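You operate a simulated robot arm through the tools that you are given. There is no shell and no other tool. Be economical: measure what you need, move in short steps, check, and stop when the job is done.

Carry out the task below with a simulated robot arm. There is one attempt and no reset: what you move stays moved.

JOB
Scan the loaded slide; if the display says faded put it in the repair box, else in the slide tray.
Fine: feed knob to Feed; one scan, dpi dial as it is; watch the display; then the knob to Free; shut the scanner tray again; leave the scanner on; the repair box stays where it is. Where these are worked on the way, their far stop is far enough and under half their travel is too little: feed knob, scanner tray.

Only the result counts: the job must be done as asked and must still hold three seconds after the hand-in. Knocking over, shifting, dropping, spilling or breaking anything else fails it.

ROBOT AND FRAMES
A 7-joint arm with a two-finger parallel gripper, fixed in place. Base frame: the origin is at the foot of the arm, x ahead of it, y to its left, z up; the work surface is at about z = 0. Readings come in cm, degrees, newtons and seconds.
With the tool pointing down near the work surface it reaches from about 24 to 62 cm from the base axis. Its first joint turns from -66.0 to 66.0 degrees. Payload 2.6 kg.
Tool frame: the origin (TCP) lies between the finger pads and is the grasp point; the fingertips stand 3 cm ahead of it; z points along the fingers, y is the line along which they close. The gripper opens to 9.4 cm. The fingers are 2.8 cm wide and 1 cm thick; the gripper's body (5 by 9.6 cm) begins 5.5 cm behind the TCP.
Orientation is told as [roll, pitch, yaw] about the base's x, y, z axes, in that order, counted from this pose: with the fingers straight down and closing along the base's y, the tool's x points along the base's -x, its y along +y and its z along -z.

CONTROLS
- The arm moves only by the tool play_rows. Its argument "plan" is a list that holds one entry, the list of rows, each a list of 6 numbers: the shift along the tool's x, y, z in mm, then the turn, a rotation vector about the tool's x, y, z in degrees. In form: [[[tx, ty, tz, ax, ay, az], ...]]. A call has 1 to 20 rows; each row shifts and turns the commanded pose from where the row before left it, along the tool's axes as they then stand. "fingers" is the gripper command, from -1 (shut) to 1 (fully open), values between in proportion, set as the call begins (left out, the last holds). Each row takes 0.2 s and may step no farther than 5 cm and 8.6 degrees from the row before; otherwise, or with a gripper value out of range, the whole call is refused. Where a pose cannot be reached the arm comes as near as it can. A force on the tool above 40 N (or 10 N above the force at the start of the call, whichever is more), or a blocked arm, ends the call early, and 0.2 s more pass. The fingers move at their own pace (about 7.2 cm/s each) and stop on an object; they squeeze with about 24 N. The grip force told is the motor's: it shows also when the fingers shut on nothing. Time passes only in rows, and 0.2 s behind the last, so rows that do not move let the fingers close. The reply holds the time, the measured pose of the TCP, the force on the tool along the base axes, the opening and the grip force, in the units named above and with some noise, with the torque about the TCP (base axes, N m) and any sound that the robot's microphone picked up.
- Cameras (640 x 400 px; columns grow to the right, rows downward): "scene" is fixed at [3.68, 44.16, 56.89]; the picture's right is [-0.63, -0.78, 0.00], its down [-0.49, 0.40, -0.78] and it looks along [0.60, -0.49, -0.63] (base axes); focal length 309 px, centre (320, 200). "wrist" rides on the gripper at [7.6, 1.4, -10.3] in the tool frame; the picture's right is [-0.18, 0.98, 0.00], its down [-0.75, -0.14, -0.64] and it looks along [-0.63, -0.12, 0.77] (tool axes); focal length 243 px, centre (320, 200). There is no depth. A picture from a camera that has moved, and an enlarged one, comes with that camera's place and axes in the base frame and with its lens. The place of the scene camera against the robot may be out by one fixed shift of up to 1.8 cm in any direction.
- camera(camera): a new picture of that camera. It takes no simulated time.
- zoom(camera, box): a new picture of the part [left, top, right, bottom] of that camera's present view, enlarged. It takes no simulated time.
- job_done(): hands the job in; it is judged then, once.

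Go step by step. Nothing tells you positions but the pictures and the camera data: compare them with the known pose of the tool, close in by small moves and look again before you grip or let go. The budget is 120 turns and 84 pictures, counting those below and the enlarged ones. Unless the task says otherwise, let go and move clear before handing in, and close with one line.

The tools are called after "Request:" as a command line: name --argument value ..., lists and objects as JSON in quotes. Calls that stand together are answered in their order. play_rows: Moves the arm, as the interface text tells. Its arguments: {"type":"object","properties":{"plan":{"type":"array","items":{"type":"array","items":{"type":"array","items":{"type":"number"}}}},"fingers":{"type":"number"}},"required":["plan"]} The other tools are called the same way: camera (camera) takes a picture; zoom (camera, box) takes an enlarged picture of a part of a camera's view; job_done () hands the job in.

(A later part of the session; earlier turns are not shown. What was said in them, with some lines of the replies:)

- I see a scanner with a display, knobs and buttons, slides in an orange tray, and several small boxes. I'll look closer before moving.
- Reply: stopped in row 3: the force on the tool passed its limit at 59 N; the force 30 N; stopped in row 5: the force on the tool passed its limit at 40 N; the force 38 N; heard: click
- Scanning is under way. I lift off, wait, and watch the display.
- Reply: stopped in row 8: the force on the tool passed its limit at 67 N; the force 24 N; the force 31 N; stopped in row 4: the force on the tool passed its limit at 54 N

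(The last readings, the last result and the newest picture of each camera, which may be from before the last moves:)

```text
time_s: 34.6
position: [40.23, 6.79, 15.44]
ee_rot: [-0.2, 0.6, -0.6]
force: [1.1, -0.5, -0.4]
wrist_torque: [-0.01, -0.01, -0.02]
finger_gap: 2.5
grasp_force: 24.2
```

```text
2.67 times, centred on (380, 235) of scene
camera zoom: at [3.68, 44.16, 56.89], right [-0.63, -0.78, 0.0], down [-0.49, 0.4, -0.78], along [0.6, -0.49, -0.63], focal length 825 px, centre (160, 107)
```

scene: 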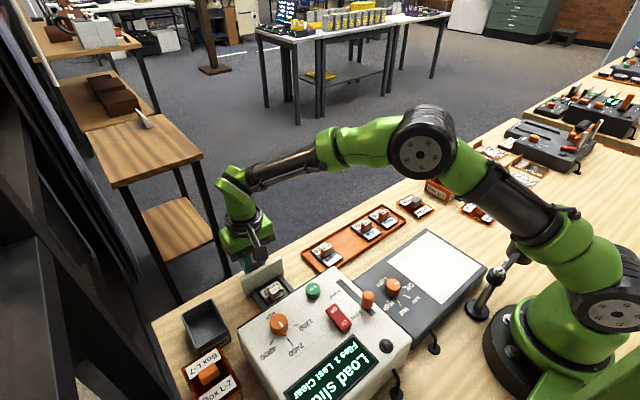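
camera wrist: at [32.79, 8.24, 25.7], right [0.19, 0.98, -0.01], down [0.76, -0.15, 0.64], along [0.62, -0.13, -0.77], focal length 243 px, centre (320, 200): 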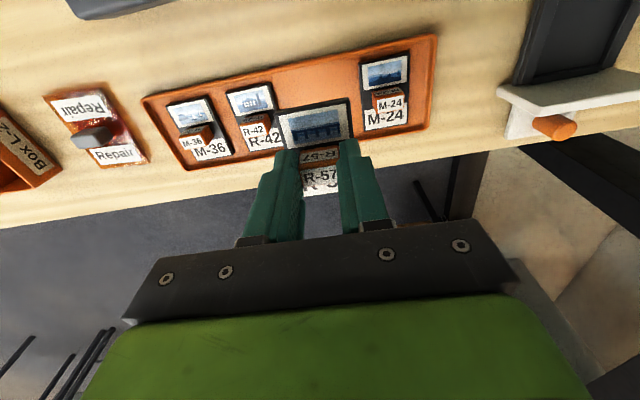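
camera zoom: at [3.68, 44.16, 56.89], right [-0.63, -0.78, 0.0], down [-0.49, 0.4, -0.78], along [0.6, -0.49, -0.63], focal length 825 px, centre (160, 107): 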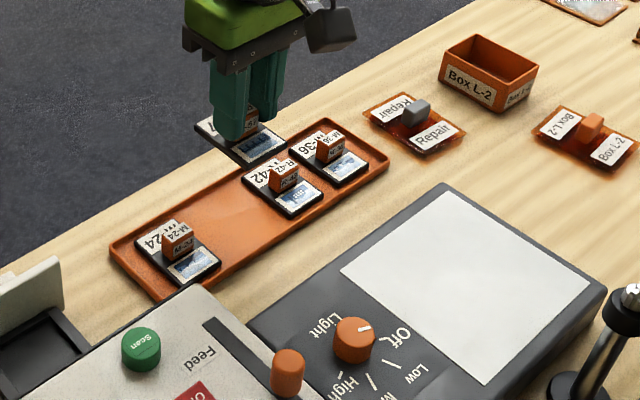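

Request:
play_rows --plan '[[[-6, -2, 20, 0, 0, 0], [0, 0, 30, 0, 0, 0], [0, 0, 20, 0, 0, 0], [0, 0, 0, 0, 0, 0]]]'

Request:
camera --camera "wrist"

Request:
zoom --camera "scene" --box '[300, 190, 460, 290]'

```text
time_s: 35.6
position: [40.84, 6.65, 8.39]
ee_rot: [-0.3, 0.5, -0.7]
force: [0.1, 0.0, -0.3]
wrist_torque: [0.01, 0.04, 0.02]
finger_gap: 2.5
grasp_force: 24.4
```

```text
39 pictures are left
camera wrist: at [33.38, 8.08, 18.63], right [0.19, 0.98, -0.01], down [0.76, -0.15, 0.64], along [0.62, -0.13, -0.77], focal length 243 px, centre (320, 200)
```

wrist: 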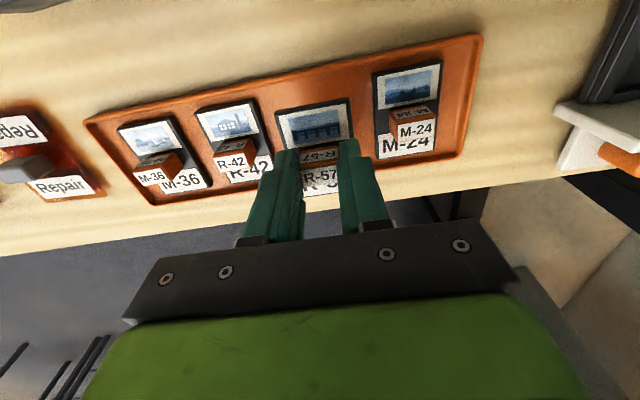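

```text
4.00 times, centred on (380, 240) of scene
camera zoom: at [3.68, 44.16, 56.89], right [-0.63, -0.78, 0.0], down [-0.49, 0.4, -0.78], along [0.6, -0.49, -0.63], focal length 1237 px, centre (80, 40)
```

zoom: 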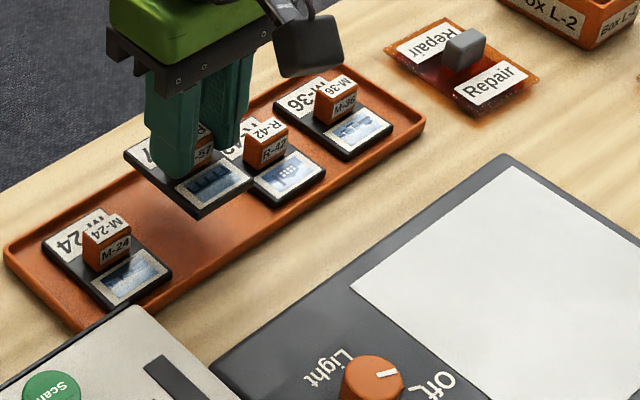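

Request:
play_rows --plan '[[[0, -1, 15, 0, 0, 0], [0, 0, 12, 0, 0, 0], [0, 0, 4, 0, 0, 0], [0, 0, 0, 0, 0, 0]]]'

Request:
zoom --camera "wrist" --box '[200, 80, 440, 230]'

Request:
zoom --camera "scene" --box '[300, 190, 460, 290]'

```text
time_s: 36.6
position: [40.79, 6.49, 5.21]
ee_rot: [-0.1, 0.4, -0.6]
force: [0.4, 0.0, -0.3]
wrist_torque: [0.03, 0.0, -0.02]
finger_gap: 2.47
grasp_force: 24.1
```

```text
2.67 times, centred on (320, 155) of wrist
camera zoom: at [33.39, 7.92, 15.49], right [0.19, 0.98, -0.01], down [0.76, -0.15, 0.64], along [0.62, -0.13, -0.77], focal length 647 px, centre (320, 320)
```

zoom: 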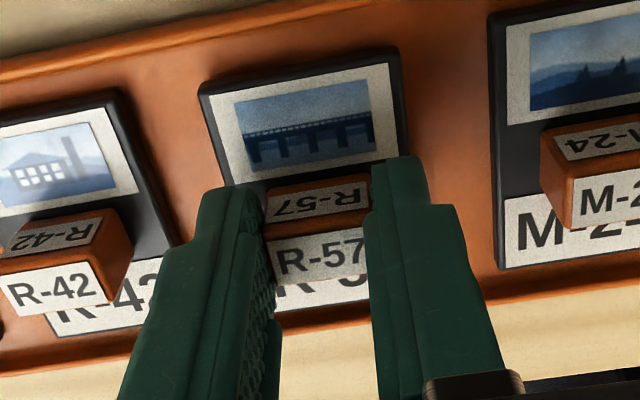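

```text
4.00 times, centred on (380, 240) of scene
camera zoom: at [3.68, 44.16, 56.89], right [-0.63, -0.78, 0.0], down [-0.49, 0.4, -0.78], along [0.6, -0.49, -0.63], focal length 1237 px, centre (80, 40)
```

zoom: 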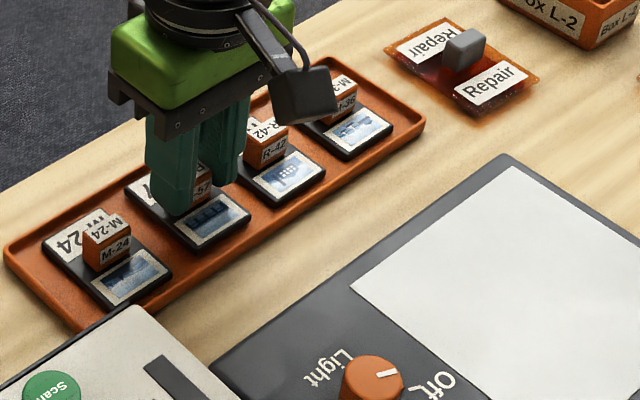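

Request:
play_rows --plan '[[[0, 0, 3, 0, 0, 0], [0, 0, 2, 0, 0, 0], [0, 0, 1, 0, 0, 0], [0, 0, 0, 0, 0, 0]]]'

Request:
play_rows --plan '[[[0, 0, 1, 0, 0, 0], [0, 0, 1, 0, 0, 0], [0, 0, 1, 0, 0, 0]]]'

Request:
zoom --camera "scene" --box '[300, 190, 460, 290]'

```text
time_s: 37.6
position: [40.89, 6.36, 4.8]
ee_rot: [-0.2, 0.3, -0.6]
force: [0.0, -0.1, 22.4]
wrist_torque: [0.06, -0.09, 0.0]
finger_gap: 2.5
grasp_force: 23.8
```

```text
time_s: 38.4
position: [40.82, 6.52, 4.39]
ee_rot: [-0.3, 0.4, -0.6]
force: [2.2, 1.1, 21.7]
wrist_torque: [0.11, -0.18, 0.04]
finger_gap: 2.48
grasp_force: 24.1
```

```text
4.00 times, centred on (380, 240) of scene
camera zoom: at [3.67, 44.16, 56.9], right [-0.63, -0.78, 0.0], down [-0.49, 0.4, -0.78], along [0.6, -0.49, -0.63], focal length 1237 px, centre (80, 40)
```

zoom: 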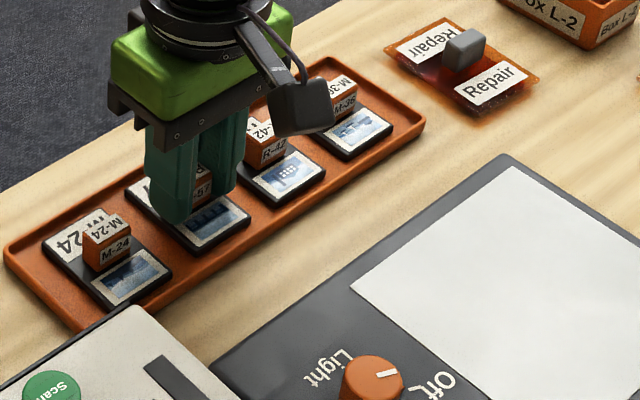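

Request:
play_rows --plan '[[[0, 0, -2, 0, 0, 0], [0, 0, 0, 0, 0, 0]]]'

Request:
play_rows --plan '[[[0, 0, 0, 0, 0, 0], [0, 0, 0, 0, 0, 0], [0, 0, -10, 0, 0, 0], [0, 0, -30, 0, 0, 0], [0, 0, -40, 0, 0, 0], [0, 0, -20, 0, 0, 0], [0, 0, 0, 0, 0, 0]]]' --fingers -0.2

Request:
camera --camera "wrist"

Request:
zoom --camera "scene" --box '[220, 190, 460, 340]'

```text
time_s: 39.0
position: [40.74, 6.33, 4.47]
ee_rot: [-0.3, 0.8, -0.6]
force: [1.2, 0.7, 2.8]
wrist_torque: [0.03, -0.11, -0.02]
finger_gap: 2.51
grasp_force: 24.1
```

```text
time_s: 40.6
position: [40.9, 6.36, 14.59]
ee_rot: [-0.1, 0.6, -0.6]
force: [0.3, -0.9, 0.1]
wrist_torque: [-0.01, 0.01, 0.01]
finger_gap: 3.77
grasp_force: 0.1
```

```text
34 pictures are left
camera wrist: at [33.51, 7.8, 24.76], right [0.19, 0.98, -0.01], down [0.76, -0.15, 0.64], along [0.62, -0.13, -0.77], focal length 243 px, centre (320, 200)
```

wrist: 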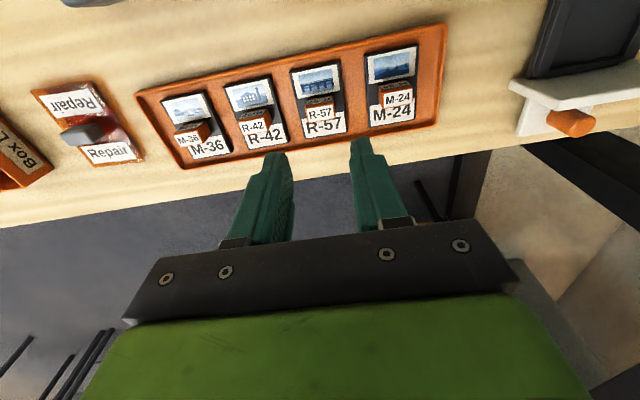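

```text
2.67 times, centred on (340, 265) of scene
camera zoom: at [3.68, 44.16, 56.89], right [-0.63, -0.78, 0.0], down [-0.49, 0.4, -0.78], along [0.6, -0.49, -0.63], focal length 825 px, centre (267, 27)
```

zoom: 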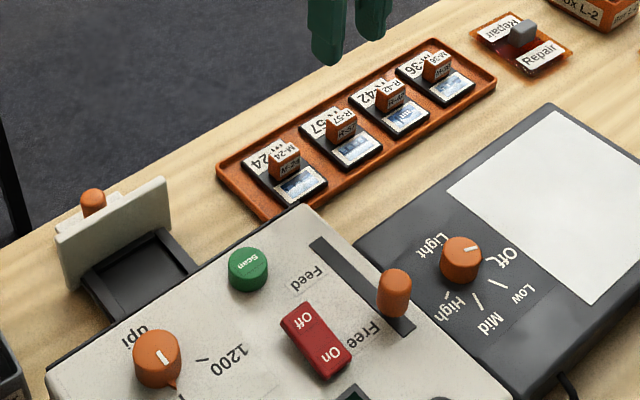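

Request:
play_rows --plan '[[[-10, 37, -10, 0, 0, 0], [-10, 37, 0, 0, 0, 0], [-10, 37, 0, 0, 0, 0], [-10, 37, 0, 0, 0, 0], [-10, 37, 0, 0, 0, 0], [-8, 36, 0, 0, 0, 0], [0, 0, 40, 0, 0, 0], [0, 0, 0, 0, 0, 0]]]' --fingers -0.15

Request:
zoom --camera "wrist" --box '[160, 60, 480, 260]'

```text
time_s: 42.4
position: [47.21, 28.26, 11.34]
ee_rot: [-0.3, 0.4, -0.6]
force: [0.3, -0.2, 0.6]
wrist_torque: [-0.02, -0.02, 0.02]
finger_gap: 4.0
grasp_force: 0.1
```

```text
2.00 times, centred on (320, 160) of wrist
camera zoom: at [39.78, 29.77, 21.57], right [0.19, 0.98, -0.01], down [0.76, -0.15, 0.64], along [0.62, -0.13, -0.77], focal length 485 px, centre (320, 280)
```

zoom: 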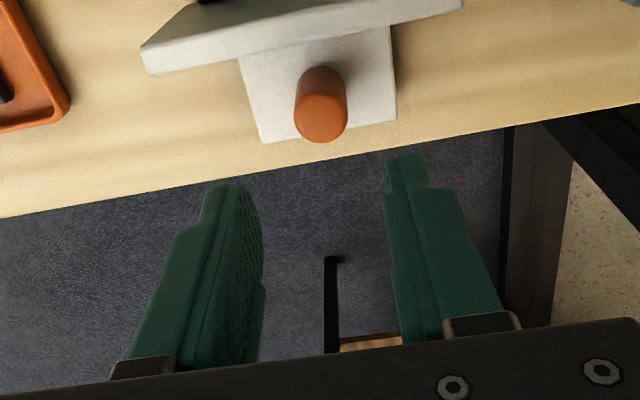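

Request:
play_rows --plan '[[[5, 1, 30, 0, 0, 0], [0, 0, 25, 0, 0, 0], [0, 0, 9, 0, 0, 0], [0, 0, 0, 0, 0, 0]]]'

Request:
play_rows --plan '[[[0, 0, 0, 0, 0, 0], [0, 0, 0, 0, 0, 0], [0, 0, 0, 0, 0, 0]]]' --fingers -1

Request:
play_rows --plan '[[[10, 0, 0, 0, 0, 0], [10, 0, 0, 0, 0, 0], [10, 0, 0, 0, 0, 0], [10, 0, 0, 0, 0, 0], [10, 0, 0, 0, 0, 0], [10, 0, 0, 0, 0, 0], [10, 0, 0, 0, 0, 0]]]'

Request:
camera --camera "scene"

```text
time_s: 43.4
position: [46.44, 28.48, 4.99]
ee_rot: [-0.2, 0.4, -0.6]
force: [-0.3, 0.5, -0.1]
wrist_torque: [0.02, 0.0, -0.03]
finger_gap: 4.01
grasp_force: 0.0
```

```text
time_s: 44.2
position: [46.33, 28.48, 5.0]
ee_rot: [-0.2, 0.5, -0.5]
force: [-0.4, 3.2, -2.8]
wrist_torque: [0.12, -0.08, -0.02]
finger_gap: 1.9
grasp_force: 44.9
```

```text
time_s: 45.8
position: [39.42, 28.47, 4.91]
ee_rot: [-0.4, 0.7, -0.6]
force: [-0.5, -0.5, -24.7]
wrist_torque: [0.67, -0.82, -0.04]
finger_gap: 1.86
grasp_force: 44.9
```

```text
31 pictures are left
```

scene: 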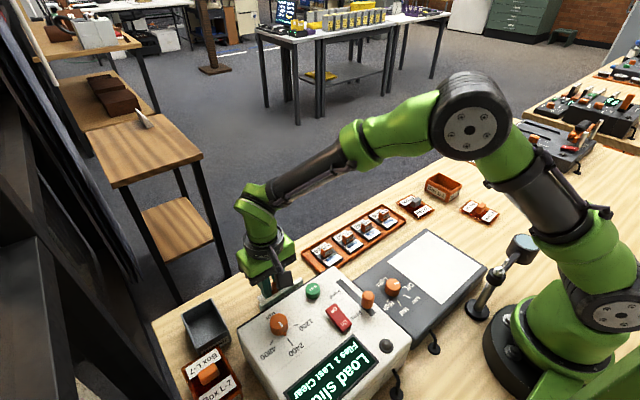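

Request:
play_rows --plan '[[[5, 0, 1, 0, 0, 0], [5, 0, 1, 0, 0, 0], [5, 0, 0, 0, 0, 0], [5, 0, 0, 0, 0, 0], [4, 0, 0, 0, 0, 0], [4, 0, 0, 0, 0, 0]]]'

Request:
zoom --camera "scene" --box '[220, 250, 420, 400]'

```text
time_s: 47.2
position: [37.16, 28.52, 5.0]
ee_rot: [-0.2, -0.3, -0.5]
force: [29.5, -5.6, -10.2]
wrist_torque: [-0.13, -0.46, 0.04]
finger_gap: 1.87
grasp_force: 45.1
```

```text
2.67 times, centred on (320, 325) of scene
camera zoom: at [3.69, 44.16, 56.89], right [-0.63, -0.78, 0.0], down [-0.49, 0.4, -0.78], along [0.6, -0.49, -0.63], focal length 825 px, centre (320, -133)
```

zoom: 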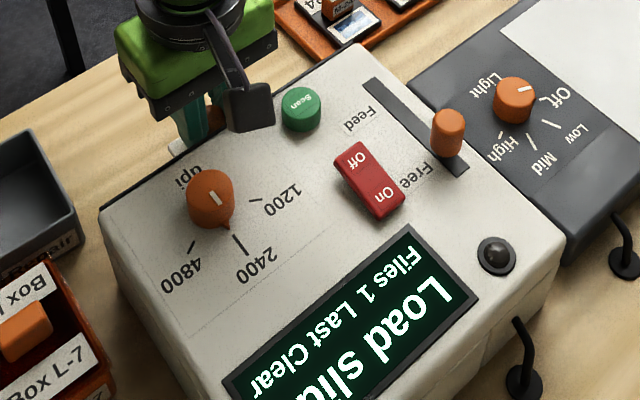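

Request:
play_rows --plan '[[[0, 0, 0, 0, 0, 0], [0, 0, -2, 0, 0, 0], [0, 0, -40, 0, 0, 0], [0, 0, -40, 0, 0, 0], [0, -10, -40, 0, 0, 0], [0, -40, -40, 0, 0, 0], [0, -40, 0, 0, 0, 0], [0, 0, 0, 0, 0, 0]]]' --fingers -0.15

Request:
zoom --camera "scene" --box '[220, 250, 420, 400]'

Request:
camera --camera "scene"

Request:
camera --camera "wrist"

```text
refused: row 6 steps farther than a row can; nothing moved
```

```text
2.67 times, centred on (320, 325) of scene
camera zoom: at [3.69, 44.16, 56.89], right [-0.63, -0.78, 0.0], down [-0.49, 0.4, -0.78], along [0.6, -0.49, -0.63], focal length 825 px, centre (320, -133)
```

zoom: 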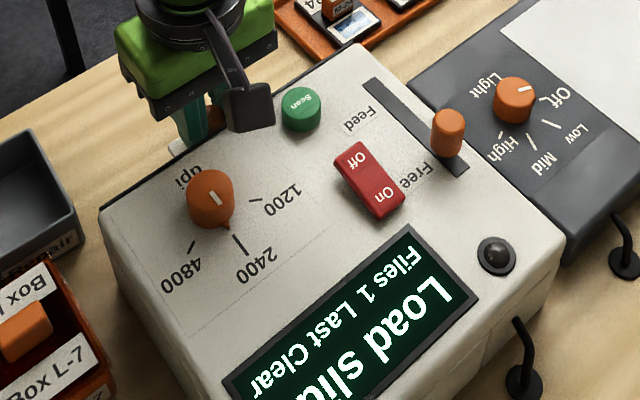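

```text
28 pictures are left
```

scene: 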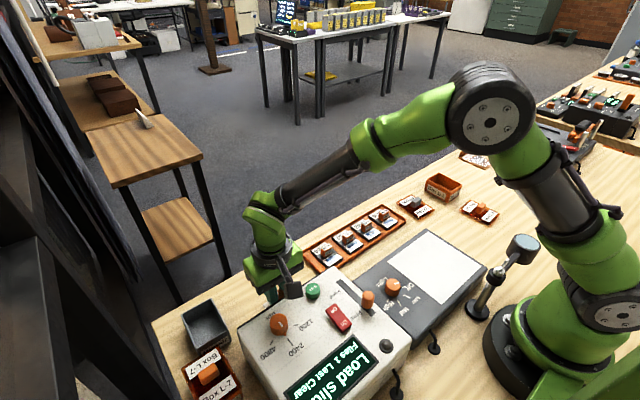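

```text
27 pictures are left
camera wrist: at [29.58, 29.96, 15.14], right [0.19, 0.98, 0.0], down [0.75, -0.15, 0.65], along [0.63, -0.13, -0.76], focal length 243 px, centre (320, 200)
```

wrist: 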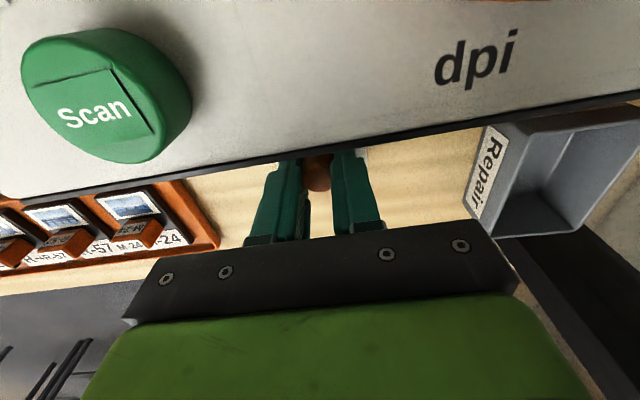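

The tray is at its inner stop. I release the handle and rise clear in shorter steps.

Request:
play_rows --plan '[[[0, 0, 0, 0, 0, 0], [0, 0, -2, 0, 0, 0], [0, 0, -40, 0, 0, 0], [0, 0, -40, 0, 0, 0], [0, 0, -40, 0, 0, 0], [0, -30, -30, 0, 0, 0], [0, -30, 0, 0, 0, 0], [0, 0, 0, 0, 0, 0]]]' --fingers -0.15

Request:
camera --camera "scene"

Request:
zoom --camera "scene" --box '[220, 250, 420, 400]'

Request:
camera --camera "wrist"

```text
time_s: 49.0
position: [36.73, 22.68, 20.09]
ee_rot: [-0.2, 0.5, -0.6]
force: [0.2, 0.4, 0.0]
wrist_torque: [-0.01, 0.01, -0.01]
finger_gap: 3.98
grasp_force: 0.0
```

```text
26 pictures are left
```

scene: 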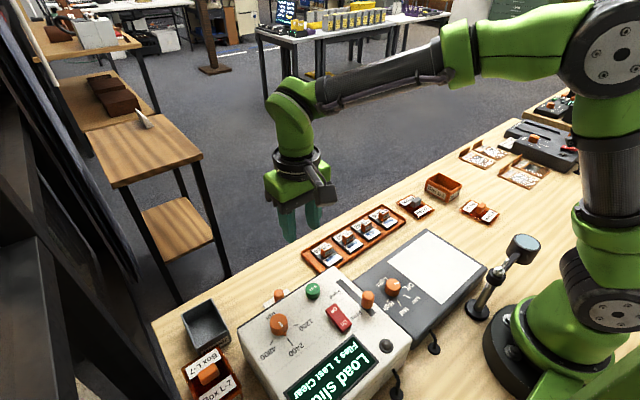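

```text
2.67 times, centred on (320, 325) of scene
camera zoom: at [3.68, 44.16, 56.89], right [-0.63, -0.78, 0.0], down [-0.49, 0.4, -0.78], along [0.6, -0.49, -0.63], focal length 825 px, centre (320, -133)
```

zoom: 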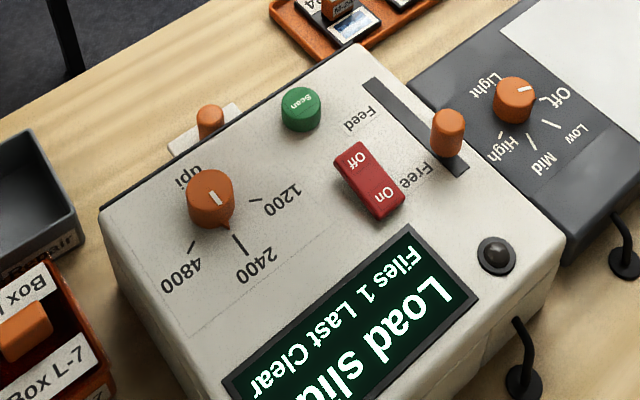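

```text
24 pictures are left
camera wrist: at [29.32, 24.1, 30.34], right [0.19, 0.98, -0.01], down [0.76, -0.15, 0.64], along [0.62, -0.13, -0.77], focal length 243 px, centre (320, 200)
```

wrist: 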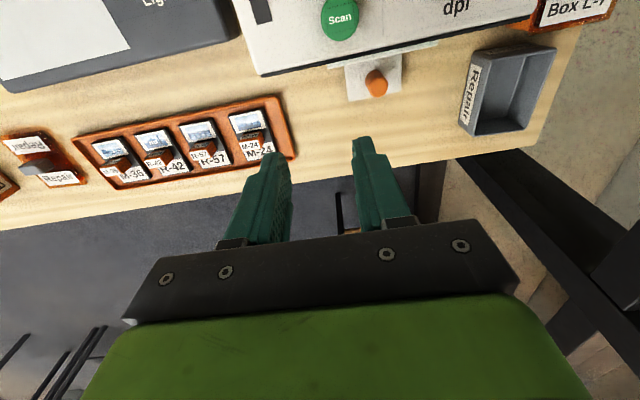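

The tray handle is back in its starting place. The knob is at Free, the scanner is on, the display reads "Last Clear", and slide R-57 lies in the slide tray, so I'm handing in.

Request:
job_done

```text
The job is handed in.
```

The display read "Clear" after the one scan, so I put slide R-57 in the slide tray, with the feed knob back at Free, the scanner tray shut and the scanner still on.
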